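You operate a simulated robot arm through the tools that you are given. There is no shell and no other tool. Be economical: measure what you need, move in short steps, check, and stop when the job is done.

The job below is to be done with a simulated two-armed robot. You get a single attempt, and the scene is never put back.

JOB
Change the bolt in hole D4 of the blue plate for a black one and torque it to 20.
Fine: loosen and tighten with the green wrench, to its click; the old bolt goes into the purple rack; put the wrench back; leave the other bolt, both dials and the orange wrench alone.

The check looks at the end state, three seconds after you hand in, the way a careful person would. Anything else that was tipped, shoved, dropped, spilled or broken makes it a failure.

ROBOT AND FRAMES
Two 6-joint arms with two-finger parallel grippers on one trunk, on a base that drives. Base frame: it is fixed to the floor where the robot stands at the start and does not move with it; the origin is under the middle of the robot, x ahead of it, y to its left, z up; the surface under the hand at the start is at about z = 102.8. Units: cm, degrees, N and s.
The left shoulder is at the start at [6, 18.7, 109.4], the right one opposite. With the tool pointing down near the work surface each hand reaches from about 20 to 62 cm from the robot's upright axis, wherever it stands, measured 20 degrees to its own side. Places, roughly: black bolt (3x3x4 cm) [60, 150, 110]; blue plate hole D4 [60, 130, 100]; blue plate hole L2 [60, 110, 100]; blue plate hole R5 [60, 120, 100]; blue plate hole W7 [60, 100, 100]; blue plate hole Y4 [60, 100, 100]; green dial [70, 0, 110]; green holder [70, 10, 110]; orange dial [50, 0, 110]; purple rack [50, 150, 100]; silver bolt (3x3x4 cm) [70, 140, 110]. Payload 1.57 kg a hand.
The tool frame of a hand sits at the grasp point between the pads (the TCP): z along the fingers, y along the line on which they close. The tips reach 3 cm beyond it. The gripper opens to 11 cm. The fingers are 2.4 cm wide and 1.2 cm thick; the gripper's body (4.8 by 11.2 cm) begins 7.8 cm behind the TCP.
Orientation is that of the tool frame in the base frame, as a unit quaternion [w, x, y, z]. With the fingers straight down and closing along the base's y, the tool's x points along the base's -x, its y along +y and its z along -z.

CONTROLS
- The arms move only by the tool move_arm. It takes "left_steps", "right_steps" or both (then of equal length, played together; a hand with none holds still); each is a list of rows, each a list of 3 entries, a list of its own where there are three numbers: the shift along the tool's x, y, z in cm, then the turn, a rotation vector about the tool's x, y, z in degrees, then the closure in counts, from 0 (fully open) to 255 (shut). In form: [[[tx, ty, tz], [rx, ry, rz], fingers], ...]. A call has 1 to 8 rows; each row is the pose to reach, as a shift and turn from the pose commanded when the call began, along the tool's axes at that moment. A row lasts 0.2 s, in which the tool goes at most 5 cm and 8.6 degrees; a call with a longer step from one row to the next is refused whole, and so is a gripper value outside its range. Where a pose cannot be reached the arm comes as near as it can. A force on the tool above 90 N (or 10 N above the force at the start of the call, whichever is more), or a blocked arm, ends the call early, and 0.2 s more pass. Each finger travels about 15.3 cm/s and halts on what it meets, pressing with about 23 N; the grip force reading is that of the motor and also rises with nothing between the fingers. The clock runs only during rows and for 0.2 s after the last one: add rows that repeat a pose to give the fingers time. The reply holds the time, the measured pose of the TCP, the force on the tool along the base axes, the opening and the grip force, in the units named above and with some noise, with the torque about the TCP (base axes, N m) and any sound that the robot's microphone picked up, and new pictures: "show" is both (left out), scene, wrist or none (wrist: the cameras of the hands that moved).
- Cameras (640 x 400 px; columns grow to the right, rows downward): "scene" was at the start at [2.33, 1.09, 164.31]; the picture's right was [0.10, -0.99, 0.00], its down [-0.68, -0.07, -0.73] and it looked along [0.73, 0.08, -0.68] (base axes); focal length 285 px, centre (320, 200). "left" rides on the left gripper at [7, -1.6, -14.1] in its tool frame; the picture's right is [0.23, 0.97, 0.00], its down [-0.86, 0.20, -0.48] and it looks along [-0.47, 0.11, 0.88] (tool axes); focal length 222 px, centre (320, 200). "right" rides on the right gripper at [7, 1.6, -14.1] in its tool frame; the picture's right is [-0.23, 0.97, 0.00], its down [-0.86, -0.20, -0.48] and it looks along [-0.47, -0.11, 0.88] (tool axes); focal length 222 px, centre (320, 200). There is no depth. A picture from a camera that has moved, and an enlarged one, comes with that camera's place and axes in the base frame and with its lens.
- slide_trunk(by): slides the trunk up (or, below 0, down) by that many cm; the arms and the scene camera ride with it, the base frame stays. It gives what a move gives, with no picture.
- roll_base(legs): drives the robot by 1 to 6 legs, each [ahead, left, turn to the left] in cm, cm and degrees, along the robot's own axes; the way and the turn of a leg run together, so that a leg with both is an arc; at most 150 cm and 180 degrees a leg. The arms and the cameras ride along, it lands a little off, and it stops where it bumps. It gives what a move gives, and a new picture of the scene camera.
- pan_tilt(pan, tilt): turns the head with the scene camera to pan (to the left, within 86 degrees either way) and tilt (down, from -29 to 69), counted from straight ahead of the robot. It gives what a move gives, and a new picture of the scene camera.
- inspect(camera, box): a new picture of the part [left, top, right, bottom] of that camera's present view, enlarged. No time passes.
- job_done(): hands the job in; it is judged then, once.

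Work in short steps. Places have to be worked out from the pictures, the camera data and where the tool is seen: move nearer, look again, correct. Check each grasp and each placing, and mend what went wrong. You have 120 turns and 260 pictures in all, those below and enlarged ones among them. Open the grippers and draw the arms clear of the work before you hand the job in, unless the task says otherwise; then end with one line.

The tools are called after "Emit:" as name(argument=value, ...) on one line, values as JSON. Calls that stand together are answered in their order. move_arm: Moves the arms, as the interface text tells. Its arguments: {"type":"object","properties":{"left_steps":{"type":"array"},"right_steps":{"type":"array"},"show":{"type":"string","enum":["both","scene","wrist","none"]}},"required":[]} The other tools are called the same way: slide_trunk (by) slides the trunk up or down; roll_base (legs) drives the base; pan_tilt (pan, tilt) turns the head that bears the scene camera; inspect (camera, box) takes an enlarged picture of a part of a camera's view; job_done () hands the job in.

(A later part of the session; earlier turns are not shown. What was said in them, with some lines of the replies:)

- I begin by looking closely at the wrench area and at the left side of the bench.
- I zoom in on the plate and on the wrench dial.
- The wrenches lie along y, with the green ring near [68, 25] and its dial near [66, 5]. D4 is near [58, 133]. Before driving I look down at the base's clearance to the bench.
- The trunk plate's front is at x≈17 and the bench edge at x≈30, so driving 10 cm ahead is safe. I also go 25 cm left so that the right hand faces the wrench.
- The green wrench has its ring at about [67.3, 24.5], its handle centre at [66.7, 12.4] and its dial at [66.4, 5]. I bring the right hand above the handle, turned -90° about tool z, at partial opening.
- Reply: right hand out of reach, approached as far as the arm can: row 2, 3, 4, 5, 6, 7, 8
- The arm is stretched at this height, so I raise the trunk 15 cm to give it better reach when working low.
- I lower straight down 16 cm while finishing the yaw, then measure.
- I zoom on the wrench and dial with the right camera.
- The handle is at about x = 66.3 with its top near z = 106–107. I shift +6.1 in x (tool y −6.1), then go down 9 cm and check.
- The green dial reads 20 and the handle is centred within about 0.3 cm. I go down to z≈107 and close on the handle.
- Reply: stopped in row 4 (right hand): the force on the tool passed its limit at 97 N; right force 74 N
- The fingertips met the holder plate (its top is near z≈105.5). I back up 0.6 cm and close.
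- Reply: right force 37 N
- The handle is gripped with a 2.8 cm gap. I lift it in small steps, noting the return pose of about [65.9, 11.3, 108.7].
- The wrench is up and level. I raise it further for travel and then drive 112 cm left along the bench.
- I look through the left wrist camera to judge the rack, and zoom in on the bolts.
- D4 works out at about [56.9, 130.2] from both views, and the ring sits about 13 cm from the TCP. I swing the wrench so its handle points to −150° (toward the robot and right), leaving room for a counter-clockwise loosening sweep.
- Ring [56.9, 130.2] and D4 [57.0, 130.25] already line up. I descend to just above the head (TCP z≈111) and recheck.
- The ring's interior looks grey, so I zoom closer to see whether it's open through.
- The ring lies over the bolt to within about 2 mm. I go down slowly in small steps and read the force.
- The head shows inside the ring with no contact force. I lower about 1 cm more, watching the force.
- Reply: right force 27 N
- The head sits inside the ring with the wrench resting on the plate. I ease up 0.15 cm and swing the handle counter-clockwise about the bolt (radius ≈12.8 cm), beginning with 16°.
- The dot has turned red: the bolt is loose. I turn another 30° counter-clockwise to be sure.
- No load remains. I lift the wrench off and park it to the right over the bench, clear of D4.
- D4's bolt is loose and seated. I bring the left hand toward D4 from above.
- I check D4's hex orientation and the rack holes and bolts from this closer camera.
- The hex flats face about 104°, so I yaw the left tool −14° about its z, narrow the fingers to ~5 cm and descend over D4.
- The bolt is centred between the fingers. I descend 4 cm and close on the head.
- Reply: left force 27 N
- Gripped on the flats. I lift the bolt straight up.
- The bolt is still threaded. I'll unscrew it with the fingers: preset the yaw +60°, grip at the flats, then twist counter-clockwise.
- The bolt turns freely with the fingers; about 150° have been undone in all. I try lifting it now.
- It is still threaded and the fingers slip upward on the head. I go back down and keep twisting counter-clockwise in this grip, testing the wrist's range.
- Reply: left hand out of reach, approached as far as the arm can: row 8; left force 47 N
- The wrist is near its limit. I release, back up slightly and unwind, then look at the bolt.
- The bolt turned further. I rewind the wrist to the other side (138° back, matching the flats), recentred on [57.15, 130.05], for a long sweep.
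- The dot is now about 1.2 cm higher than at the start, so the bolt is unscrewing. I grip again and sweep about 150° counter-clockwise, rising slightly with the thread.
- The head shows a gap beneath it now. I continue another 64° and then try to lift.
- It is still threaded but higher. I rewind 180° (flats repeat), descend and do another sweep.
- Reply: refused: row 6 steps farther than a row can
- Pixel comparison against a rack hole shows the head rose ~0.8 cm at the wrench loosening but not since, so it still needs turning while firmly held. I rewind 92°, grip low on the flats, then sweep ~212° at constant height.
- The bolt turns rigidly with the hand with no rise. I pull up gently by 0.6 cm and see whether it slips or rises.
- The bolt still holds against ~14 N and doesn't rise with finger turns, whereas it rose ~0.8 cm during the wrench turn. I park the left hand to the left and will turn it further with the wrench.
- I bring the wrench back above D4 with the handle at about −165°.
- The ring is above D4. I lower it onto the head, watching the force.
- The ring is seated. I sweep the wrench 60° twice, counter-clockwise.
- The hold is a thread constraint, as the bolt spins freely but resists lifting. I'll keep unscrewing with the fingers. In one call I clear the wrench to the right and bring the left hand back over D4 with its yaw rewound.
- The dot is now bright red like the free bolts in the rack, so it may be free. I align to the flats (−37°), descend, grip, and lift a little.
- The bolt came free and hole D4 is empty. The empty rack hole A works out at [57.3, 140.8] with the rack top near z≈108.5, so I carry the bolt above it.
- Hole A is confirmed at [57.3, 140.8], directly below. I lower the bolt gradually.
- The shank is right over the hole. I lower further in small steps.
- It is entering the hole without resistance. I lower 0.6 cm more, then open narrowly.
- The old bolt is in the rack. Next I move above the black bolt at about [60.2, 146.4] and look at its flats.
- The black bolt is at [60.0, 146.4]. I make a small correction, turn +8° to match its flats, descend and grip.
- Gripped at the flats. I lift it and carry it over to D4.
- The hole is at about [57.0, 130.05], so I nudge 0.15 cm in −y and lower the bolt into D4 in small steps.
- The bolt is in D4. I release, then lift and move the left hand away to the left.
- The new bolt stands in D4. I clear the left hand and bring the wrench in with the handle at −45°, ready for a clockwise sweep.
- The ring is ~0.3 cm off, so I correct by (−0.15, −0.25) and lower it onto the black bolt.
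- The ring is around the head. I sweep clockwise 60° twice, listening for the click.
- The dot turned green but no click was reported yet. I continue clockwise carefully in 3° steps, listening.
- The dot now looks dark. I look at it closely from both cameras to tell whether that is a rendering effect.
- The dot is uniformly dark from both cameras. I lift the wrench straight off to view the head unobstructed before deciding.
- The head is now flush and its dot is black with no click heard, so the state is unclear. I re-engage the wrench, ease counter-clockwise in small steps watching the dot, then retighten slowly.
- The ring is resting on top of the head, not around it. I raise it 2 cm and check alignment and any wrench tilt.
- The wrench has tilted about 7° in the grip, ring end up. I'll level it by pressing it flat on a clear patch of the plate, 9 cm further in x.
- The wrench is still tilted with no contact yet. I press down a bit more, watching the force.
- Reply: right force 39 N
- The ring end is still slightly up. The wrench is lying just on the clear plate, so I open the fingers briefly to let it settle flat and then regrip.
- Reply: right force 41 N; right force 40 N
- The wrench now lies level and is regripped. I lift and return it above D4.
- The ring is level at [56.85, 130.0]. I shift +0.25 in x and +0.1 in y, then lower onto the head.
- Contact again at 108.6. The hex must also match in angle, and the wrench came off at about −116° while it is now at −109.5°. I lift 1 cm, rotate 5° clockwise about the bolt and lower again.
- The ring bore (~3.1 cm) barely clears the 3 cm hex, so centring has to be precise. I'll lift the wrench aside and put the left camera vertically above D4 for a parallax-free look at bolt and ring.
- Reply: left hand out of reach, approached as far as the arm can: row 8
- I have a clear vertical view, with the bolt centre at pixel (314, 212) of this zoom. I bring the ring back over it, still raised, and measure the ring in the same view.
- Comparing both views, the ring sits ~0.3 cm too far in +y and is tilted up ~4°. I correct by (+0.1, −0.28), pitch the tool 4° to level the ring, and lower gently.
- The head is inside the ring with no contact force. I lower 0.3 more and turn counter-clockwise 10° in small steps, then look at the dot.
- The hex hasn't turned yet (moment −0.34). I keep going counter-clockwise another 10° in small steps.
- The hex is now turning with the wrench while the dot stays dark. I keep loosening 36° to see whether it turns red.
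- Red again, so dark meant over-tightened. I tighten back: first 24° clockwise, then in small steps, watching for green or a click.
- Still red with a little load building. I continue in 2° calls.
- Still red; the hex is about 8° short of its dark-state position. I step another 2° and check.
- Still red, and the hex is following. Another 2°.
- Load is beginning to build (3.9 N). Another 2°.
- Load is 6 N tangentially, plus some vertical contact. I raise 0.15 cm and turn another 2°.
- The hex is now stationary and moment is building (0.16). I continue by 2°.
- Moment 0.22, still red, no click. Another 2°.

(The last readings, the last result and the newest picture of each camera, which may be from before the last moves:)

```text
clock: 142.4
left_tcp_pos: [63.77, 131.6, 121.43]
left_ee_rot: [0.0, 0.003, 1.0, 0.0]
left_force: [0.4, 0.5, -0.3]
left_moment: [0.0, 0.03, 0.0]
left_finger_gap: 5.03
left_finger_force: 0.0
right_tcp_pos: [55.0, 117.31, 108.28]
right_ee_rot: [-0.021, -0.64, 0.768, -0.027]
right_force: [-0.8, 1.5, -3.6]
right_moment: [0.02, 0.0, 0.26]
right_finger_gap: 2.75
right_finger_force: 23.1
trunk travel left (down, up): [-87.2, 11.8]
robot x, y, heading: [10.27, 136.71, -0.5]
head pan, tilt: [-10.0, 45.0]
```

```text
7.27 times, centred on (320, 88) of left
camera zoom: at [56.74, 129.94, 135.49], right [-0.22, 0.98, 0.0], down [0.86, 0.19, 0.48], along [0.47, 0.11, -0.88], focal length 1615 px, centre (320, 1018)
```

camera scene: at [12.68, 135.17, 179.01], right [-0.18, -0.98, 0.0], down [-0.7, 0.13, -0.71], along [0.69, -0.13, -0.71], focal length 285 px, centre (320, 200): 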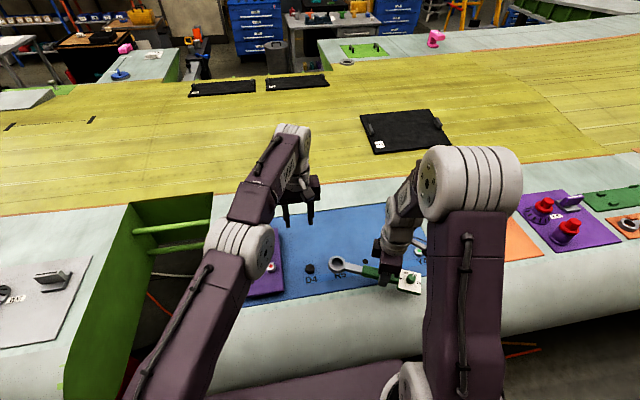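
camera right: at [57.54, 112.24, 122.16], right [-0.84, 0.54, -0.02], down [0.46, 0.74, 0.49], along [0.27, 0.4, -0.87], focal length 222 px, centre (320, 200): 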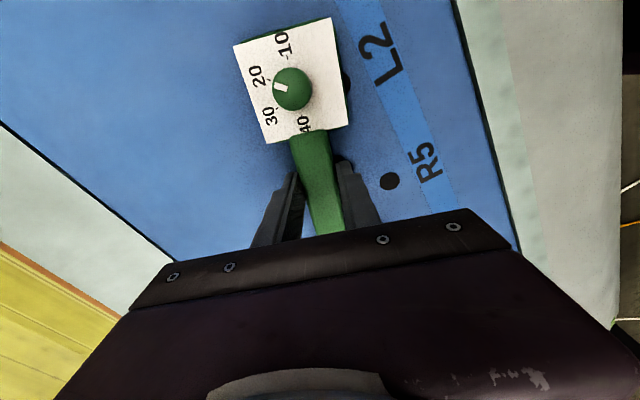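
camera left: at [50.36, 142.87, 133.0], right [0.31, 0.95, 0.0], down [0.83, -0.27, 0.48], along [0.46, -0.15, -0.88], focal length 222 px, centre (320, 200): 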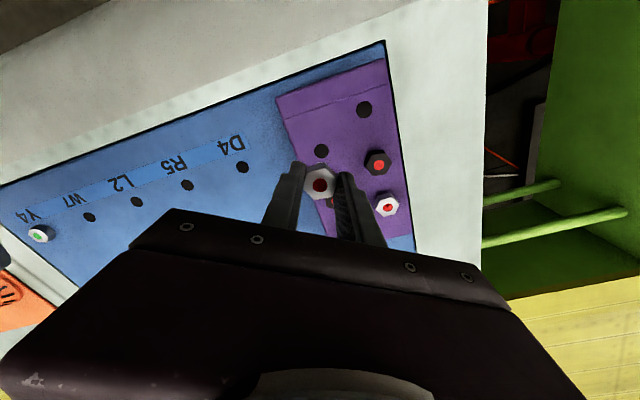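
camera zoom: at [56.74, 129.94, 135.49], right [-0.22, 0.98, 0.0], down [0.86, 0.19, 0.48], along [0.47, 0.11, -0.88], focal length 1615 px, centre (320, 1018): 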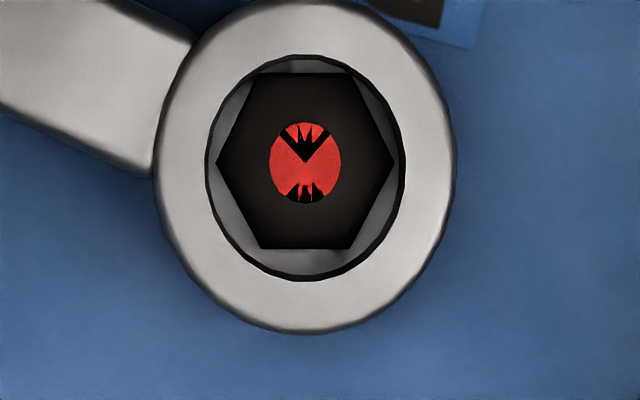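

Moment 0.26, about 0.03 per degree. I do two more 2° steps, inspecting after each.

Emit:
move_arm(right_steps=[[[-0.01, 0.22, 0], [-0.1, 0, 1], 255], [[-0.02, 0.45, 0], [-0.1, 0, 2], 255]], show="none")

Emit:
inspect(camera="left", box=[280, 60, 360, 115])

Emit:
move_arm(right_steps=[[[-0.01, 0.22, 0], [-0.1, 0, 1], 255], [[-0.02, 0.45, 0], [-0.1, 0, 2], 255]], show="none")

Emit:
inspect(camera="left", box=[280, 60, 360, 115])

```text
clock: 143.0
left_tcp_pos: [63.8, 131.6, 121.34]
left_ee_rot: [0.0, 0.004, 1.0, 0.0]
left_force: [0.0, -0.5, 0.0]
left_moment: [0.0, 0.0, -0.05]
left_finger_gap: 5.01
left_finger_force: 0.0
right_tcp_pos: [54.59, 117.46, 108.3]
right_ee_rot: [-0.021, -0.627, 0.779, -0.027]
right_force: [0.3, 0.2, -4.4]
right_moment: [-0.01, 0.01, 0.29]
right_finger_gap: 2.79
right_finger_force: 22.7
trunk travel left (down, up): [-87.2, 11.8]
robot x, y, heading: [10.2, 136.6, -0.3]
head pan, tilt: [-10.0, 45.0]
```

```text
7.27 times, centred on (320, 88) of left
camera zoom: at [56.74, 129.94, 135.49], right [-0.22, 0.98, 0.0], down [0.86, 0.19, 0.48], along [0.47, 0.11, -0.88], focal length 1615 px, centre (320, 1018)
```

zoom: 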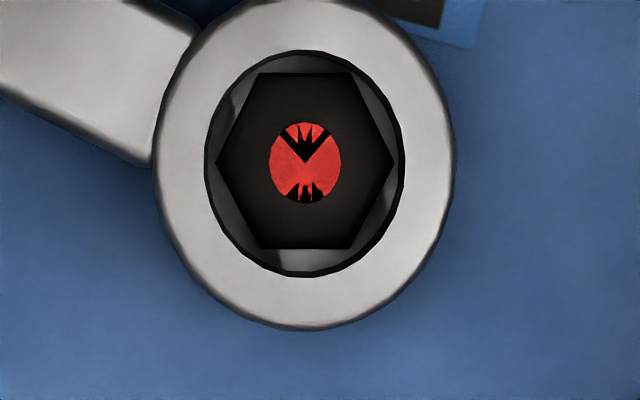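

```text
clock: 143.6
left_tcp_pos: [63.8, 131.55, 121.42]
left_ee_rot: [-0.001, 0.003, 1.0, 0.0]
left_force: [0.1, 0.0, 0.0]
left_moment: [0.03, 0.01, 0.01]
left_finger_gap: 5.0
left_finger_force: 0.0
right_tcp_pos: [54.2, 117.53, 108.1]
right_ee_rot: [-0.021, -0.612, 0.79, -0.027]
right_force: [0.1, 0.8, -4.6]
right_moment: [-0.01, 0.0, 0.41]
right_finger_gap: 2.79
right_finger_force: 22.9
trunk travel left (down, up): [-87.2, 11.8]
robot x, y, heading: [9.95, 136.57, -0.4]
head pan, tilt: [-10.0, 45.0]
```

```text
7.27 times, centred on (320, 88) of left
camera zoom: at [56.74, 129.95, 135.49], right [-0.22, 0.98, 0.0], down [0.86, 0.19, 0.48], along [0.47, 0.11, -0.88], focal length 1615 px, centre (320, 1018)
```

zoom: 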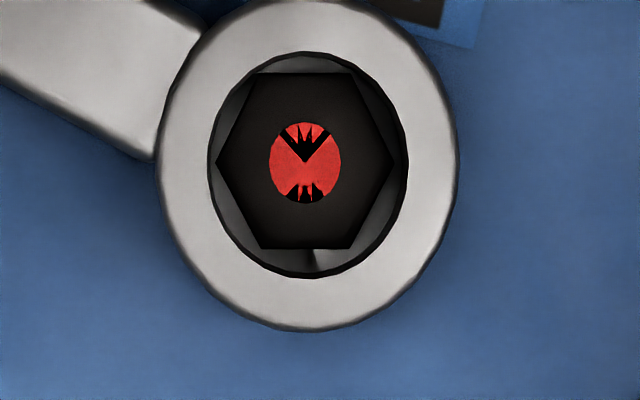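

Moment 0.41, close now. I step 1.5°, then check.

Emit:
move_arm(right_steps=[[[-0.01, 0.17, 0], [-0.05, 0, 0.75], 255], [[-0.02, 0.34, 0], [-0.1, 0, 1.5], 255]], show="none")

Emit:
inspect(camera="left", box=[280, 60, 360, 115])

```text
clock: 144.2
left_tcp_pos: [63.78, 131.69, 121.43]
left_ee_rot: [0.0, 0.003, 1.0, 0.001]
left_force: [-0.2, 0.1, -0.2]
left_moment: [-0.02, 0.02, 0.01]
left_finger_gap: 5.0
left_finger_force: 0.0
right_tcp_pos: [53.89, 117.67, 108.26]
right_ee_rot: [-0.021, -0.603, 0.797, -0.027]
right_force: [1.3, -0.8, -4.1]
right_moment: [0.0, 0.03, 0.46]
right_finger_gap: 2.75
right_finger_force: 22.8
trunk travel left (down, up): [-87.2, 11.8]
robot x, y, heading: [10.22, 136.41, -0.3]
head pan, tilt: [-10.0, 45.0]
```

```text
7.27 times, centred on (320, 88) of left
camera zoom: at [56.74, 129.95, 135.49], right [-0.22, 0.98, 0.0], down [0.86, 0.19, 0.48], along [0.47, 0.11, -0.88], focal length 1615 px, centre (320, 1018)
```

zoom: 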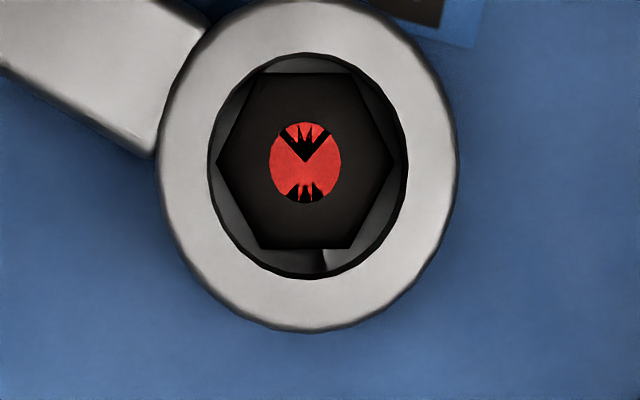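

Moment 0.46, still red and no click. Another 1.5°.

Emit:
move_arm(right_steps=[[[-0.01, 0.17, 0], [-0.05, 0, 0.75], 255], [[-0.02, 0.34, 0], [-0.1, 0, 1.5], 255]], show="none")

Emit:
inspect(camera="left", box=[280, 60, 360, 115])

```text
clock: 144.8
left_tcp_pos: [63.74, 131.7, 121.39]
left_ee_rot: [0.0, 0.004, 1.0, 0.0]
left_force: [0.7, 0.0, -0.1]
left_moment: [0.0, 0.01, -0.01]
left_finger_gap: 4.99
left_finger_force: 0.0
right_tcp_pos: [53.48, 117.85, 108.11]
right_ee_rot: [-0.021, -0.592, 0.806, -0.025]
right_force: [0.4, 0.6, -4.1]
right_moment: [0.01, 0.01, -0.01]
right_finger_gap: 2.78
right_finger_force: 22.8
trunk travel left (down, up): [-87.2, 11.8]
robot x, y, heading: [10.03, 136.78, -0.4]
head pan, tilt: [-10.0, 45.0]
```

```text
7.27 times, centred on (320, 88) of left
camera zoom: at [56.75, 129.94, 135.49], right [-0.22, 0.98, 0.0], down [0.86, 0.19, 0.48], along [0.47, 0.11, -0.88], focal length 1615 px, centre (320, 1018)
```

zoom: 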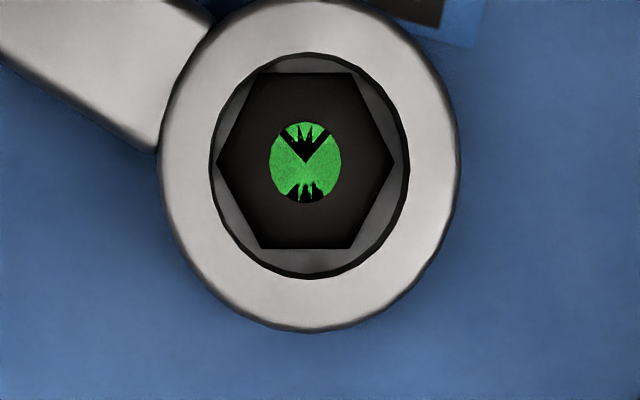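

Green, and the moment dropped to zero: the wrench has clicked at 20. I lift it straight off without any further turning.

Emit:
move_arm(right_steps=[[[0.03, 0, -0.5], [0, 0, 0], 255], [[0.1, 0, -1.5], [0, 0, 0], 255], [[0.28, 0, -4], [0, 0, 0], 255], [[0.5, 0, -7.5], [0, 0, 0], 255], [[4.5, 0, -9], [0, -4, 0], 255], [[8.5, 0, -9], [0, -4, 0], 255]], show="none")

Emit:
inspect(camera="left", box=[270, 50, 370, 120])

Emit:
inspect(camera="scene", box=[230, 205, 390, 305])

```text
clock: 146.2
left_tcp_pos: [63.85, 131.43, 121.42]
left_ee_rot: [0.0, 0.004, 1.0, 0.001]
left_force: [-0.2, -0.4, 0.1]
left_moment: [0.03, 0.04, -0.03]
left_finger_gap: 5.0
left_finger_force: 0.0
right_tcp_pos: [51.05, 109.99, 117.65]
right_ee_rot: [0.008, -0.592, 0.806, -0.005]
right_force: [-0.6, 0.1, -4.4]
right_moment: [0.08, -0.04, 0.0]
right_finger_gap: 2.78
right_finger_force: 22.9
trunk travel left (down, up): [-87.2, 11.8]
robot x, y, heading: [9.9, 136.85, -0.6]
head pan, tilt: [-10.0, 45.0]
```

```text
5.71 times, centred on (320, 85) of left
camera zoom: at [56.71, 129.69, 135.48], right [-0.22, 0.98, 0.0], down [0.86, 0.19, 0.48], along [0.47, 0.11, -0.88], focal length 1269 px, centre (320, 857)
```

zoom: 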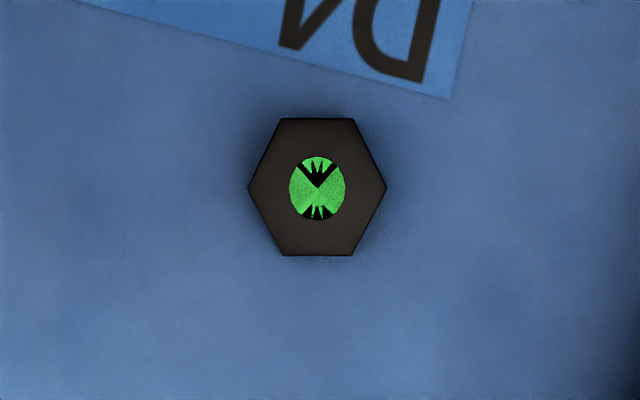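

```text
4.00 times, centred on (310, 255) of scene
camera zoom: at [12.44, 135.1, 179.01], right [-0.18, -0.98, 0.0], down [-0.7, 0.13, -0.71], along [0.7, -0.13, -0.71], focal length 1141 px, centre (360, -20)
```

zoom: 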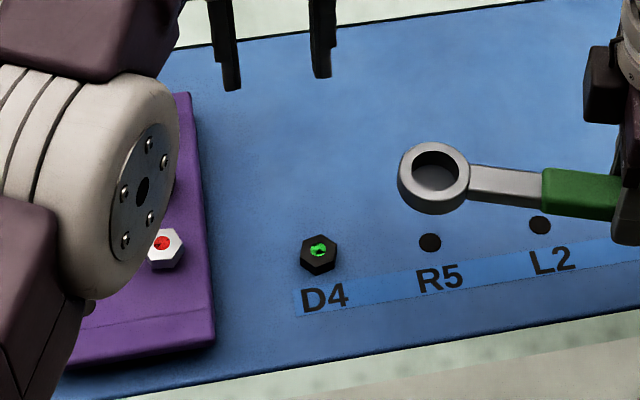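

D4 stays green and the other bolts are in place. I retract the left hand to the left, raise the wrench, and square its handle to −90° for the trip back.

Emit:
move_arm(left_steps=[[[0, 0, -2], [0, 0, 0], 100], [[1.5, 4, -4], [0, 0, 0], 60], [[3, 8, -6], [0, 0, 0], 0], [[4.5, 12, -8], [0, 0, 0], 0], [[6, 16, -10], [0, 0, 0], 0], [[7.5, 20, -12], [0, 0, 0], 0], [[9, 24, -13], [0, 0, 0], 0], [[11, 28, -14], [0, 0, 0], 0]], right_steps=[[[0, 0, -2], [0, 0, -3], 255], [[0, -1, -4], [0, 0, -6], 255], [[0, -2, -6], [0, 0, -9], 255], [[0, -3, -8], [0, 0, -12], 255], [[0, -4, -8], [0, 0, -15], 255], [[0, -5, -8], [0, 0, -17.4], 255], [[0, -6, -8], [0, 0, -17.4], 255], [[0, -6, -8], [0, 0, -17.4], 255]], show="none")

Emit:
roll_base(legs=[[0, -56, 0], [0, -55.5, 0.4]])

```text
clock: 148.0
left_tcp_pos: [52.84, 159.77, 135.48]
left_ee_rot: [0.0, 0.004, 1.0, 0.001]
left_force: [-0.3, 0.0, -0.4]
left_moment: [0.0, 0.0, -0.01]
left_finger_gap: 10.98
left_finger_force: 0.0
left hand out of reach, approached as far as the arm can: row 1
right_tcp_pos: [56.41, 108.57, 125.89]
right_ee_rot: [-0.005, 0.708, -0.706, 0.007]
right_force: [-1.0, 0.2, -3.7]
right_moment: [0.0, -0.05, -0.01]
right_finger_gap: 2.81
right_finger_force: 22.9
trunk travel left (down, up): [-87.2, 11.8]
robot x, y, heading: [10.37, 136.72, -0.6]
head pan, tilt: [-10.0, 45.0]
```

```text
clock: 154.0
left_tcp_pos: [52.14, 47.54, 135.6]
left_ee_rot: [0.001, 0.0, 1.0, 0.001]
left_force: [-0.2, 0.3, 0.3]
left_moment: [-0.01, -0.01, -0.02]
left_finger_gap: 11.02
left_finger_force: 0.1
right_tcp_pos: [56.04, -3.57, 125.86]
right_ee_rot: [-0.006, 0.709, -0.705, 0.007]
right_force: [-0.1, 0.0, -5.0]
right_moment: [0.0, -0.01, -0.04]
right_finger_gap: 2.78
right_finger_force: 23.0
trunk travel left (down, up): [-87.2, 11.8]
robot x, y, heading: [9.89, 24.14, 0.0]
head pan, tilt: [-10.0, 45.0]
camera scene: at [11.91, 23.22, 179.01], right [-0.17, -0.98, 0.0], down [-0.7, 0.12, -0.71], along [0.7, -0.12, -0.71], focal length 285 px, centre (320, 200)
```

scene: 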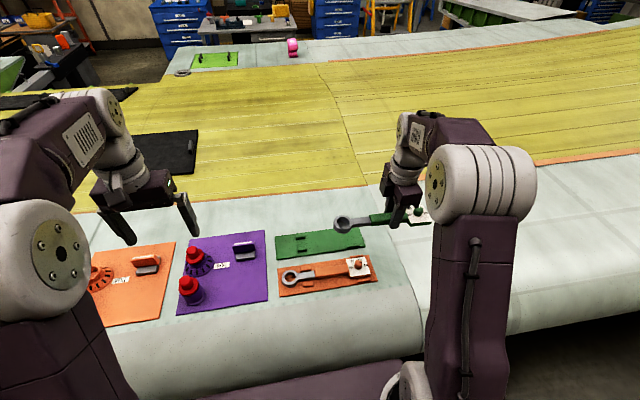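

I move the wrench above its holder, pitching +4° to make it level.

Emit:
move_arm(right_steps=[[[-2.5, -1.7, 0.5], [0, 1, 0], 255], [[-5, -3.4, 1.5], [0, 2, 0], 255], [[-8.3, -5.5, 3], [0, 3, 0], 255], [[-11.6, -7.8, 4.5], [0, 4, 0], 255], [[-14.8, -10.2, 6], [0, 4, 0], 255], [[-14.8, -10.2, 7], [0, 4, 0], 255], [[-14.8, -10.2, 7], [0, 4, 0], 255]], show="wrist")

Emit:
inspect(camera="scene", box=[265, 210, 395, 300])

Emit:
inspect(camera="left", box=[0, 0, 320, 200])

```text
clock: 155.6
left_tcp_pos: [52.01, 47.42, 135.66]
left_ee_rot: [0.0, 0.0, 1.0, 0.001]
left_force: [0.3, -0.3, 0.2]
left_moment: [0.0, -0.02, -0.01]
left_finger_gap: 10.99
left_finger_force: 0.1
right_tcp_pos: [66.38, 11.18, 119.03]
right_ee_rot: [0.019, 0.709, -0.704, 0.031]
right_force: [0.1, -0.2, -4.4]
right_moment: [0.0, 0.01, 0.02]
right_finger_gap: 2.79
right_finger_force: 22.6
trunk travel left (down, up): [-87.2, 11.8]
robot x, y, heading: [9.43, 23.95, 0.0]
head pan, tilt: [-10.0, 45.0]
camera right: at [64.48, 5.42, 133.59], right [-0.97, 0.22, -0.03], down [0.19, 0.89, 0.42], along [0.12, 0.4, -0.91], focal length 222 px, centre (320, 200)
```

right: 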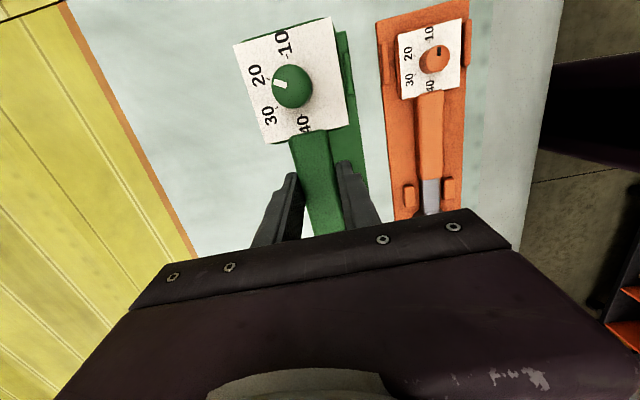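

```text
4.44 times, centred on (330, 255) of scene
camera zoom: at [11.83, 22.94, 179.01], right [-0.17, -0.98, 0.0], down [-0.7, 0.12, -0.71], along [0.7, -0.12, -0.71], focal length 1268 px, centre (276, -44)
```

zoom: 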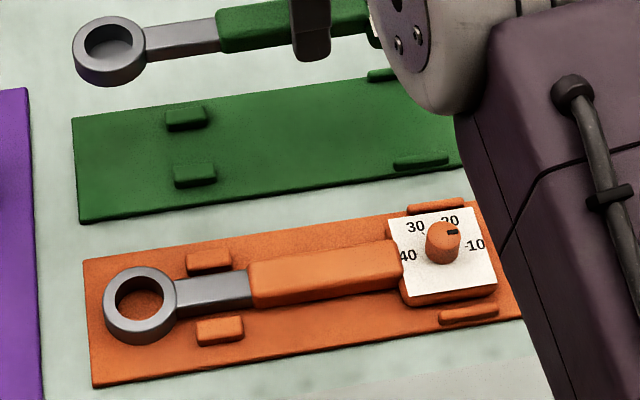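

```text
2.00 times, centred on (160, 100) of left
camera zoom: at [45.1, 45.68, 149.7], right [-0.23, 0.97, 0.0], down [0.85, 0.2, 0.48], along [0.47, 0.11, -0.88], focal length 444 px, centre (640, 400)
```

zoom: 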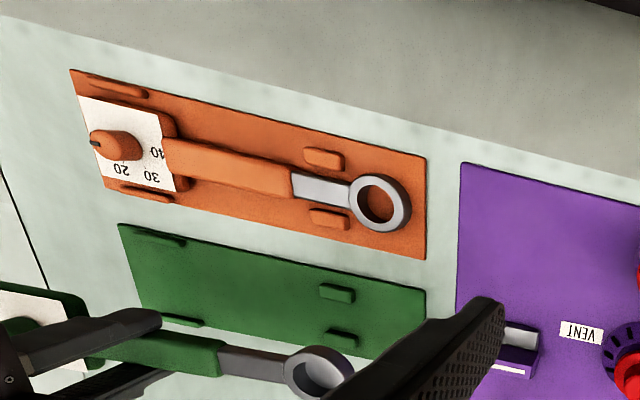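

The holder axis is at x≈66.0 and the wrench ring at about [66.2, 24.3]. I lower to z≈112 with a −0.2 cm x correction and re-measure.

Emit:
move_arm(right_steps=[[[-0.1, 0.2, 3], [0, 0, 0], 255], [[-0.1, 0.2, 6.5], [0, 0, 0], 255], [[-0.1, 0.2, 6.5], [0, 0, 0], 255]], show="none")

Emit:
inspect(camera="scene", box=[275, 215, 375, 285])

Emit:
inspect(camera="left", box=[0, 80, 220, 200])

Emit:
inspect(camera="right", box=[200, 0, 400, 200])

```text
clock: 156.4
left_tcp_pos: [52.27, 47.57, 135.39]
left_ee_rot: [0.0, 0.0, 1.0, 0.0]
left_force: [0.0, 0.1, 0.8]
left_moment: [-0.04, 0.02, 0.0]
left_finger_gap: 11.03
left_finger_force: 0.1
right_tcp_pos: [66.36, 10.85, 112.34]
right_ee_rot: [0.019, 0.709, -0.704, 0.031]
right_force: [-0.6, 0.3, -3.9]
right_moment: [0.02, 0.0, 0.02]
right_finger_gap: 2.79
right_finger_force: 23.3
trunk travel left (down, up): [-87.2, 11.8]
robot x, y, heading: [9.8, 24.26, -0.0]
head pan, tilt: [-10.0, 45.0]
```

```text
5.71 times, centred on (325, 250) of scene
camera zoom: at [11.92, 23.07, 179.01], right [-0.17, -0.98, 0.0], down [-0.7, 0.12, -0.71], along [0.7, -0.12, -0.71], focal length 1630 px, centre (291, -86)
```

zoom: 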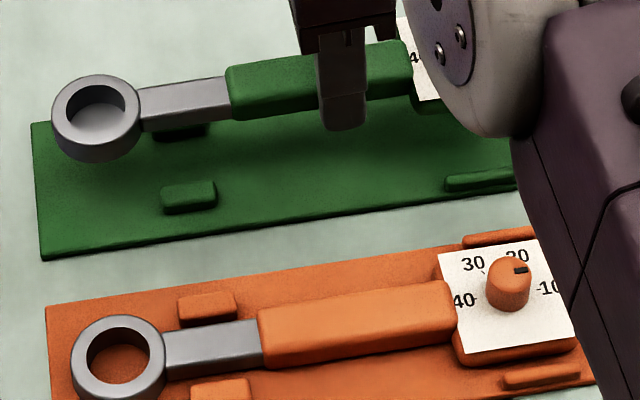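

```text
2.91 times, centred on (110, 140) of left
camera zoom: at [45.19, 45.79, 149.66], right [-0.23, 0.97, 0.0], down [0.86, 0.2, 0.48], along [0.47, 0.11, -0.88], focal length 646 px, centre (931, 374)
```

zoom: 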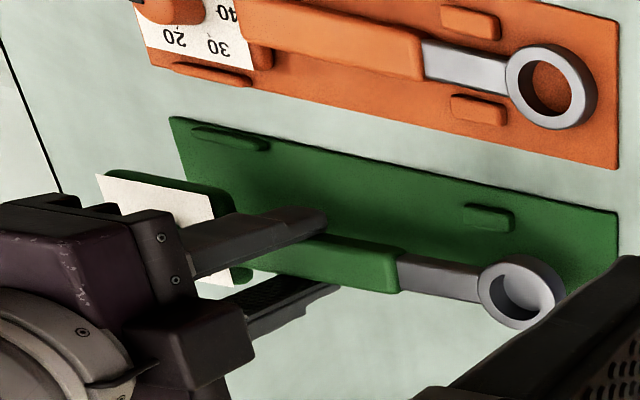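

```text
2.00 times, centred on (300, 100) of right
camera zoom: at [64.42, 5.14, 127.08], right [-0.98, 0.22, -0.03], down [0.19, 0.89, 0.42], along [0.12, 0.4, -0.91], focal length 444 px, centre (360, 400)
```

zoom: 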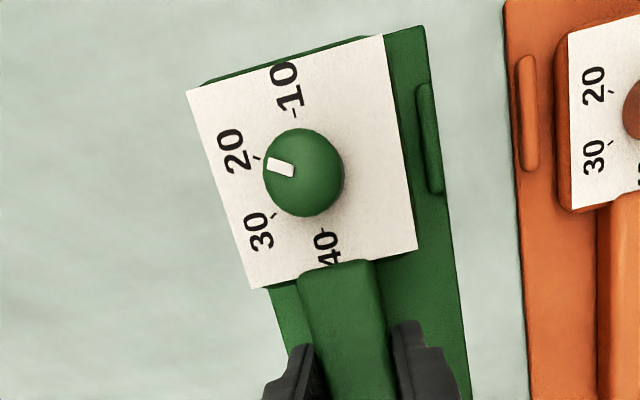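

The ring is at [66.2, 24.0] versus its rest place of about [65.9, 24.5]. I correct x −0.46 and y +0.44, add 2° pitch, and lower to ~109.3.

Emit:
move_arm(right_steps=[[[-0.44, 0.46, 0], [0, 2, 0], 255], [[-0.44, 0.46, 1], [0, 2, 0], 255], [[-0.44, 0.46, 2], [0, 2, 0], 255], [[-0.44, 0.46, 2.6], [0, 2, 0], 255], [[-0.44, 0.46, 3], [0, 2, 0], 255], [[-0.44, 0.46, 3], [0, 2, 0], 255]], show="none")

Emit:
inspect(camera="scene", box=[275, 215, 375, 285])

Emit:
inspect(camera="left", box=[0, 80, 220, 200])

```text
clock: 157.8
left_tcp_pos: [52.35, 47.46, 135.52]
left_ee_rot: [0.001, 0.0, 1.0, 0.0]
left_force: [0.9, -0.2, 0.5]
left_moment: [0.01, -0.01, 0.02]
left_finger_gap: 11.0
left_finger_force: 0.1
right_tcp_pos: [65.87, 11.07, 109.42]
right_ee_rot: [0.03, 0.708, -0.704, 0.044]
right_force: [-0.5, 0.8, -3.7]
right_moment: [0.0, 0.03, -0.01]
right_finger_gap: 2.77
right_finger_force: 23.0
trunk travel left (down, up): [-87.2, 11.8]
robot x, y, heading: [9.88, 24.14, -0.0]
head pan, tilt: [-10.0, 45.0]
```

```text
5.71 times, centred on (325, 250) of scene
camera zoom: at [11.94, 23.0, 179.01], right [-0.17, -0.98, 0.0], down [-0.7, 0.12, -0.71], along [0.7, -0.12, -0.71], focal length 1630 px, centre (291, -86)
```

zoom: 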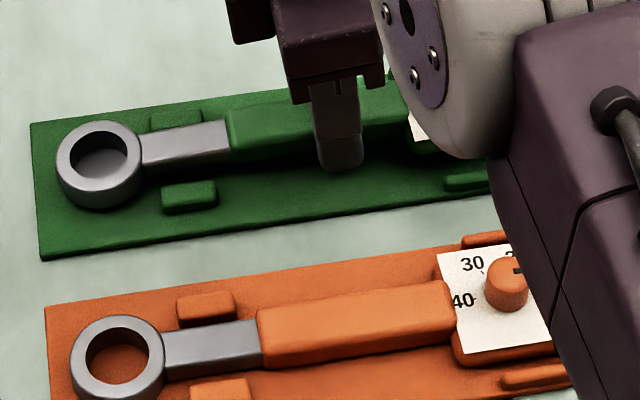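

```text
2.91 times, centred on (110, 140) of left
camera zoom: at [45.2, 45.73, 149.67], right [-0.23, 0.97, 0.0], down [0.86, 0.2, 0.48], along [0.47, 0.11, -0.88], focal length 646 px, centre (931, 374)
```

zoom: 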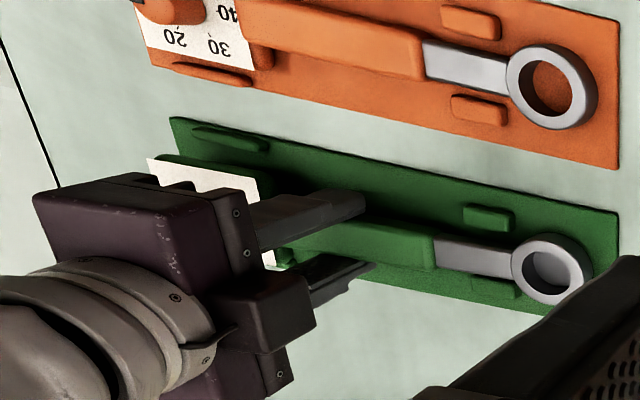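

The wrench is over its holder between the posts. I lower the last ~0.7 cm slowly with a tiny −0.1 x correction.

Emit:
move_arm(right_steps=[[[-0.1, 0.1, 0.25], [0, 0, 0], 255], [[-0.1, 0.1, 0.5], [0, 0, 0], 255], [[-0.1, 0.1, 0.7], [0, 0, 0], 255], [[-0.1, 0.1, 0.7], [0, 0, 0], 255]], show="none")

Emit:
inspect(camera="scene", box=[275, 215, 375, 285])

```text
clock: 158.8
left_tcp_pos: [52.22, 47.48, 135.55]
left_ee_rot: [0.0, 0.0, 1.0, 0.0]
left_force: [0.3, 0.3, -0.2]
left_moment: [0.04, -0.02, 0.0]
left_finger_gap: 11.0
left_finger_force: 0.1
right_tcp_pos: [65.84, 11.25, 108.8]
right_ee_rot: [0.031, 0.709, -0.703, 0.044]
right_force: [-0.2, 0.2, 0.9]
right_moment: [0.7, 0.08, -0.05]
right_finger_gap: 2.78
right_finger_force: 23.2
trunk travel left (down, up): [-87.2, 11.8]
robot x, y, heading: [9.65, 24.39, 0.0]
head pan, tilt: [-10.0, 45.0]
```

```text
5.71 times, centred on (325, 250) of scene
camera zoom: at [11.87, 23.03, 179.01], right [-0.17, -0.98, 0.0], down [-0.7, 0.12, -0.71], along [0.7, -0.12, -0.71], focal length 1630 px, centre (291, -86)
```

zoom: 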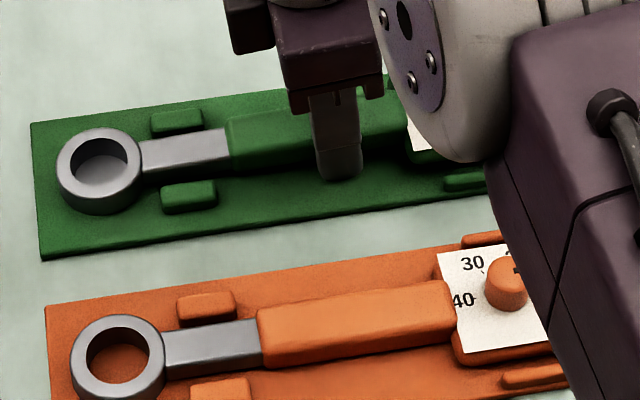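

The ring end has touched down between its posts, matching how the orange wrench sits. I open the fingers gently.

Emit:
move_arm(right_steps=[[[0, 0, 0], [0, 0, 0], 230], [[0, 0, 0], [0, 0, 0], 180], [[0, 0, 0], [0, 0, 0], 140], [[0, 0, 0], [0, 0, 0], 110], [[0, 0, 0], [0, 0, 0], 110]], show="none")

Emit:
inspect(camera="scene", box=[275, 215, 375, 285])

Emit:
inspect(camera="right", box=[200, 0, 400, 240])

```text
clock: 160.0
left_tcp_pos: [52.1, 47.53, 135.58]
left_ee_rot: [0.0, 0.0, 1.0, 0.0]
left_force: [0.4, -0.5, 0.1]
left_moment: [0.02, 0.02, -0.06]
left_finger_gap: 11.0
left_finger_force: 0.0
right_tcp_pos: [65.77, 11.17, 108.78]
right_ee_rot: [0.031, 0.708, -0.704, 0.044]
right_force: [-0.2, -1.1, 1.7]
right_moment: [0.04, 0.03, 0.02]
right_finger_gap: 6.24
right_finger_force: 0.0
trunk travel left (down, up): [-87.2, 11.8]
robot x, y, heading: [9.92, 24.48, -0.2]
head pan, tilt: [-10.0, 45.0]
```

```text
5.71 times, centred on (325, 250) of scene
camera zoom: at [11.83, 23.03, 179.01], right [-0.17, -0.98, 0.0], down [-0.7, 0.12, -0.71], along [0.7, -0.12, -0.71], focal length 1630 px, centre (291, -86)
```

zoom: 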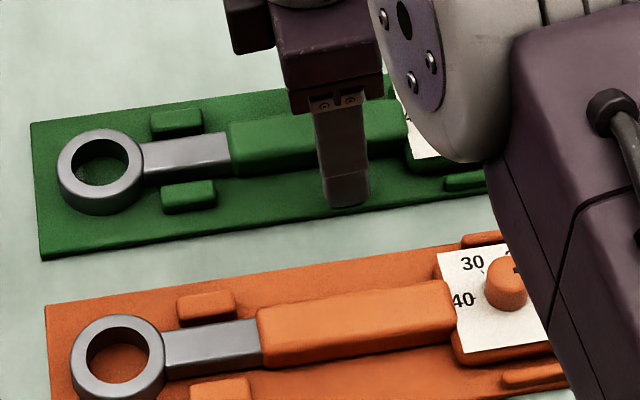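

```text
1.67 times, centred on (300, 120) of right
camera zoom: at [63.83, 5.88, 123.59], right [-0.97, 0.22, -0.04], down [0.19, 0.9, 0.39], along [0.12, 0.37, -0.92], focal length 370 px, centre (353, 333)
```

zoom: 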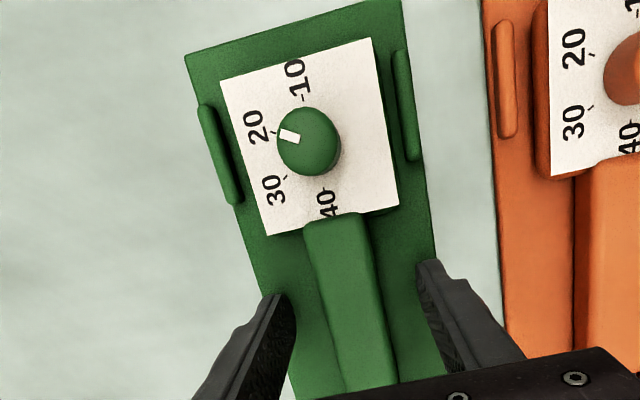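

The wrench lies flat in its holder with the dial still at 20. I lift the hand straight up and away.

Emit:
move_arm(right_steps=[[[0.16, 0, -1.5], [0, 0, 0], 110], [[0.45, 0, -4.5], [0, 0, 0], 110], [[0.9, 0, -9], [0, -3, 0], 60], [[1.4, 0, -13.5], [0, -6, 0], 0], [[1.6, 5, -15], [0, -6, 0], 0], [[1.6, 9.5, -15], [0, -6, 0], 0], [[1.6, 14, -15], [0, -6, 0], 0]], show="scene")

Emit:
inspect(camera="scene", box=[265, 210, 395, 300])

Emit:
pan_tilt(pan=58, tilt=30)

Emit:
inspect(camera="scene", box=[220, 100, 460, 260])

```text
refused: row 5 steps farther than a row can; nothing moved
```

```text
4.44 times, centred on (330, 255) of scene
camera zoom: at [11.83, 23.03, 179.01], right [-0.17, -0.98, 0.0], down [-0.7, 0.12, -0.71], along [0.7, -0.12, -0.71], focal length 1268 px, centre (276, -44)
```

zoom: 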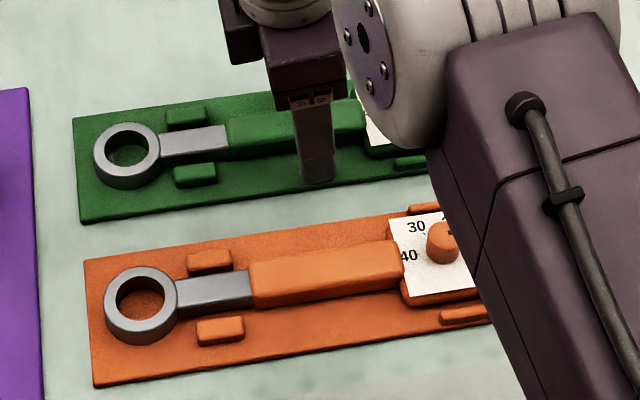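

```text
clock: 161.4
left_tcp_pos: [52.15, 47.47, 135.56]
left_ee_rot: [-0.001, 0.001, 1.0, 0.0]
left_force: [-0.3, -0.6, -0.4]
left_moment: [0.02, -0.02, -0.02]
left_finger_gap: 11.0
left_finger_force: 0.0
right_tcp_pos: [65.72, 11.04, 108.81]
right_ee_rot: [0.031, 0.709, -0.704, 0.043]
right_force: [0.5, -0.7, 1.4]
right_moment: [0.0, 0.04, 0.01]
right_finger_gap: 6.24
right_finger_force: 0.1
trunk travel left (down, up): [-87.2, 11.8]
robot x, y, heading: [9.82, 24.26, -0.0]
head pan, tilt: [58.0, 30.0]
camera scene: at [8.62, 32.11, 181.27], right [0.85, -0.53, 0.0], down [-0.27, -0.42, -0.87], along [0.46, 0.73, -0.5], focal length 285 px, centre (320, 200)
```

scene: 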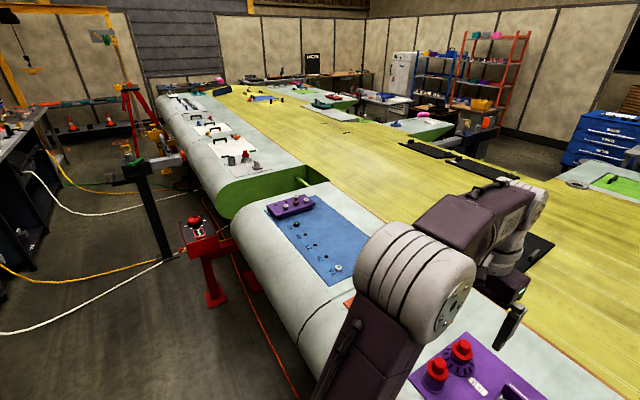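

```text
2.50 times, centred on (340, 180) of scene
camera zoom: at [8.62, 32.11, 181.27], right [0.85, -0.53, 0.0], down [-0.27, -0.42, -0.87], along [0.46, 0.73, -0.5], focal length 713 px, centre (270, 250)
```

zoom: 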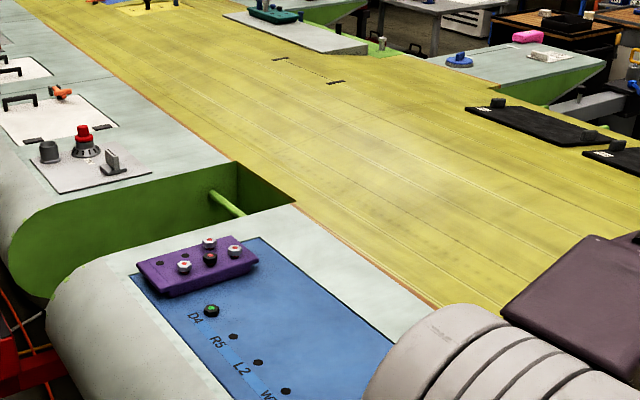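

D4 shows green with its black bolt, but the hand lift was refused for step size. I lift the right hand with smaller steps.

Emit:
move_arm(right_steps=[[[0.16, 0, -1.5], [0, 0, 0], 110], [[0.45, 0, -4.5], [0, 0, 0], 110], [[0.9, 0, -9], [0, -3, 0], 60], [[1.3, 0, -13], [0, -6, 0], 0], [[1.5, 3.5, -15], [0, -6, 0], 0], [[1.5, 8, -15], [0, -6, 0], 0], [[1.5, 12, -15], [0, -6, 0], 0]], show="none")

Emit:
pan_tilt(pan=-5, tilt=45)

Emit:
inspect(camera="scene", box=[240, 200, 400, 300])

```text
clock: 163.0
left_tcp_pos: [52.05, 47.51, 135.7]
left_ee_rot: [0.001, 0.001, 1.0, -0.001]
left_force: [0.5, -0.2, -0.1]
left_moment: [-0.02, 0.02, -0.01]
left_finger_gap: 11.03
left_finger_force: 0.0
right_tcp_pos: [53.36, 10.99, 123.71]
right_ee_rot: [-0.007, 0.709, -0.705, 0.007]
right_force: [0.1, 0.3, 0.0]
right_moment: [0.0, -0.05, 0.01]
right_finger_gap: 10.99
right_finger_force: 0.0
trunk travel left (down, up): [-87.2, 11.8]
robot x, y, heading: [9.35, 24.32, -0.1]
head pan, tilt: [58.0, 30.0]
```

```text
clock: 164.4
left_tcp_pos: [52.09, 47.46, 135.75]
left_ee_rot: [0.0, 0.0, 1.0, 0.0]
left_force: [-0.5, -0.3, -0.3]
left_moment: [-0.03, -0.01, -0.03]
left_finger_gap: 11.0
left_finger_force: 0.0
right_tcp_pos: [53.52, 11.06, 123.63]
right_ee_rot: [-0.006, 0.709, -0.705, 0.006]
right_force: [-0.6, 0.5, -0.3]
right_moment: [0.0, -0.01, -0.05]
right_finger_gap: 10.96
right_finger_force: 0.0
trunk travel left (down, up): [-87.2, 11.8]
robot x, y, heading: [9.88, 24.15, 0.1]
head pan, tilt: [-5.0, 45.0]
camera scene: at [11.92, 23.75, 179.01], right [-0.09, -1.0, 0.0], down [-0.7, 0.06, -0.71], along [0.7, -0.06, -0.71], focal length 285 px, centre (320, 200)
```

scene: 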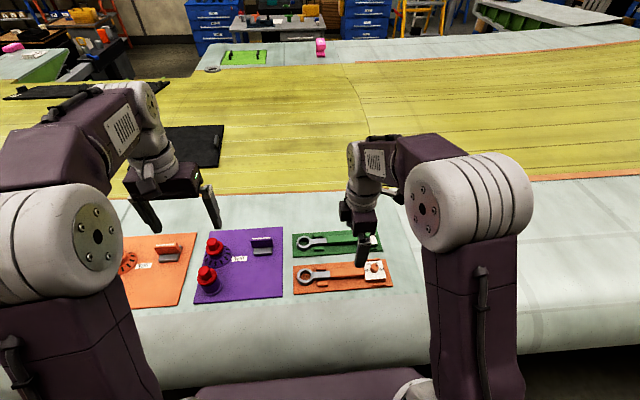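

```text
4.00 times, centred on (320, 250) of scene
camera zoom: at [11.92, 23.75, 179.01], right [-0.09, -1.0, 0.0], down [-0.7, 0.06, -0.71], along [0.7, -0.06, -0.71], focal length 1141 px, centre (320, 0)
```

zoom: 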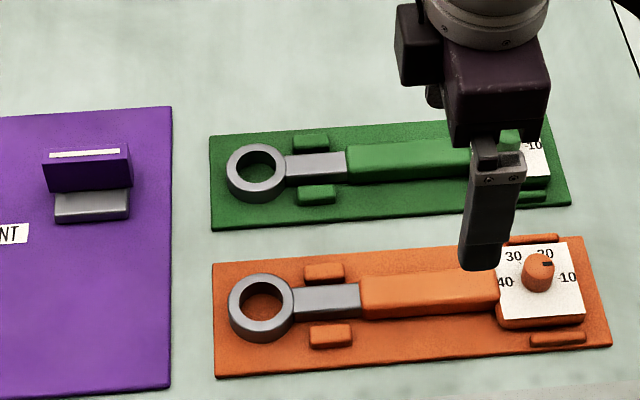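

Both wrenches sit in their holders and the work is done. I back the base away to draw the arms clear.

Emit:
roll_base(legs=[[-20, 0, 0]])

Emit:
inspect(camera="scene", box=[240, 150, 420, 250])

```text
clock: 165.9
left_tcp_pos: [33.12, 47.49, 135.4]
left_ee_rot: [-0.002, 0.001, 1.0, 0.0]
left_force: [0.9, -0.2, 0.5]
left_moment: [0.0, 0.05, 0.01]
left_finger_gap: 11.02
left_finger_force: 0.1
right_tcp_pos: [34.26, 10.93, 123.5]
right_ee_rot: [-0.005, 0.71, -0.705, 0.005]
right_force: [0.8, -1.0, 0.2]
right_moment: [-0.02, 0.09, -0.01]
right_finger_gap: 11.01
right_finger_force: 0.2
trunk travel left (down, up): [-87.2, 11.8]
robot x, y, heading: [-9.86, 24.51, -0.4]
head pan, tilt: [-5.0, 45.0]
camera scene: at [-7.11, 23.76, 179.0], right [-0.09, -1.0, 0.0], down [-0.71, 0.06, -0.7], along [0.7, -0.06, -0.71], focal length 285 px, centre (320, 200)
```

scene: 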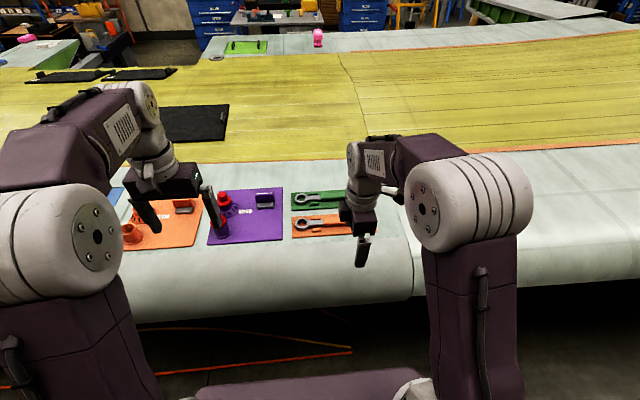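

```text
3.56 times, centred on (330, 200) of scene
camera zoom: at [-7.11, 23.76, 179.0], right [-0.09, -1.0, 0.0], down [-0.71, 0.06, -0.7], along [0.7, -0.06, -0.71], focal length 1014 px, centre (284, 200)
```

zoom: 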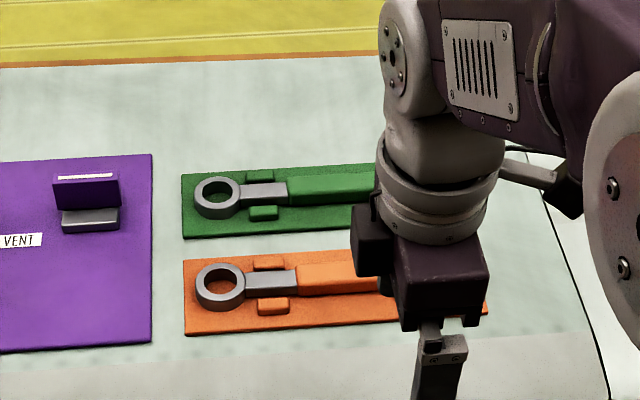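

Everything is in place: D4 is green with the black bolt, the old bolt is in the rack, the wrench is back, and the arms are clear. I hand in.

Emit:
job_done()

```text
The job is handed in.
```

D4 now holds a black bolt tightened with the green wrench set to 20. I never heard a click; I stopped when the dot turned green and the wrench load dropped to zero. My first tightening overshot until the dot went dark, so I loosened that bolt until it showed red and tightened it again. The old bolt is in the purple rack and the green wrench is back in its holder. I didn't touch the other bolt, the dials or the orange wrench.
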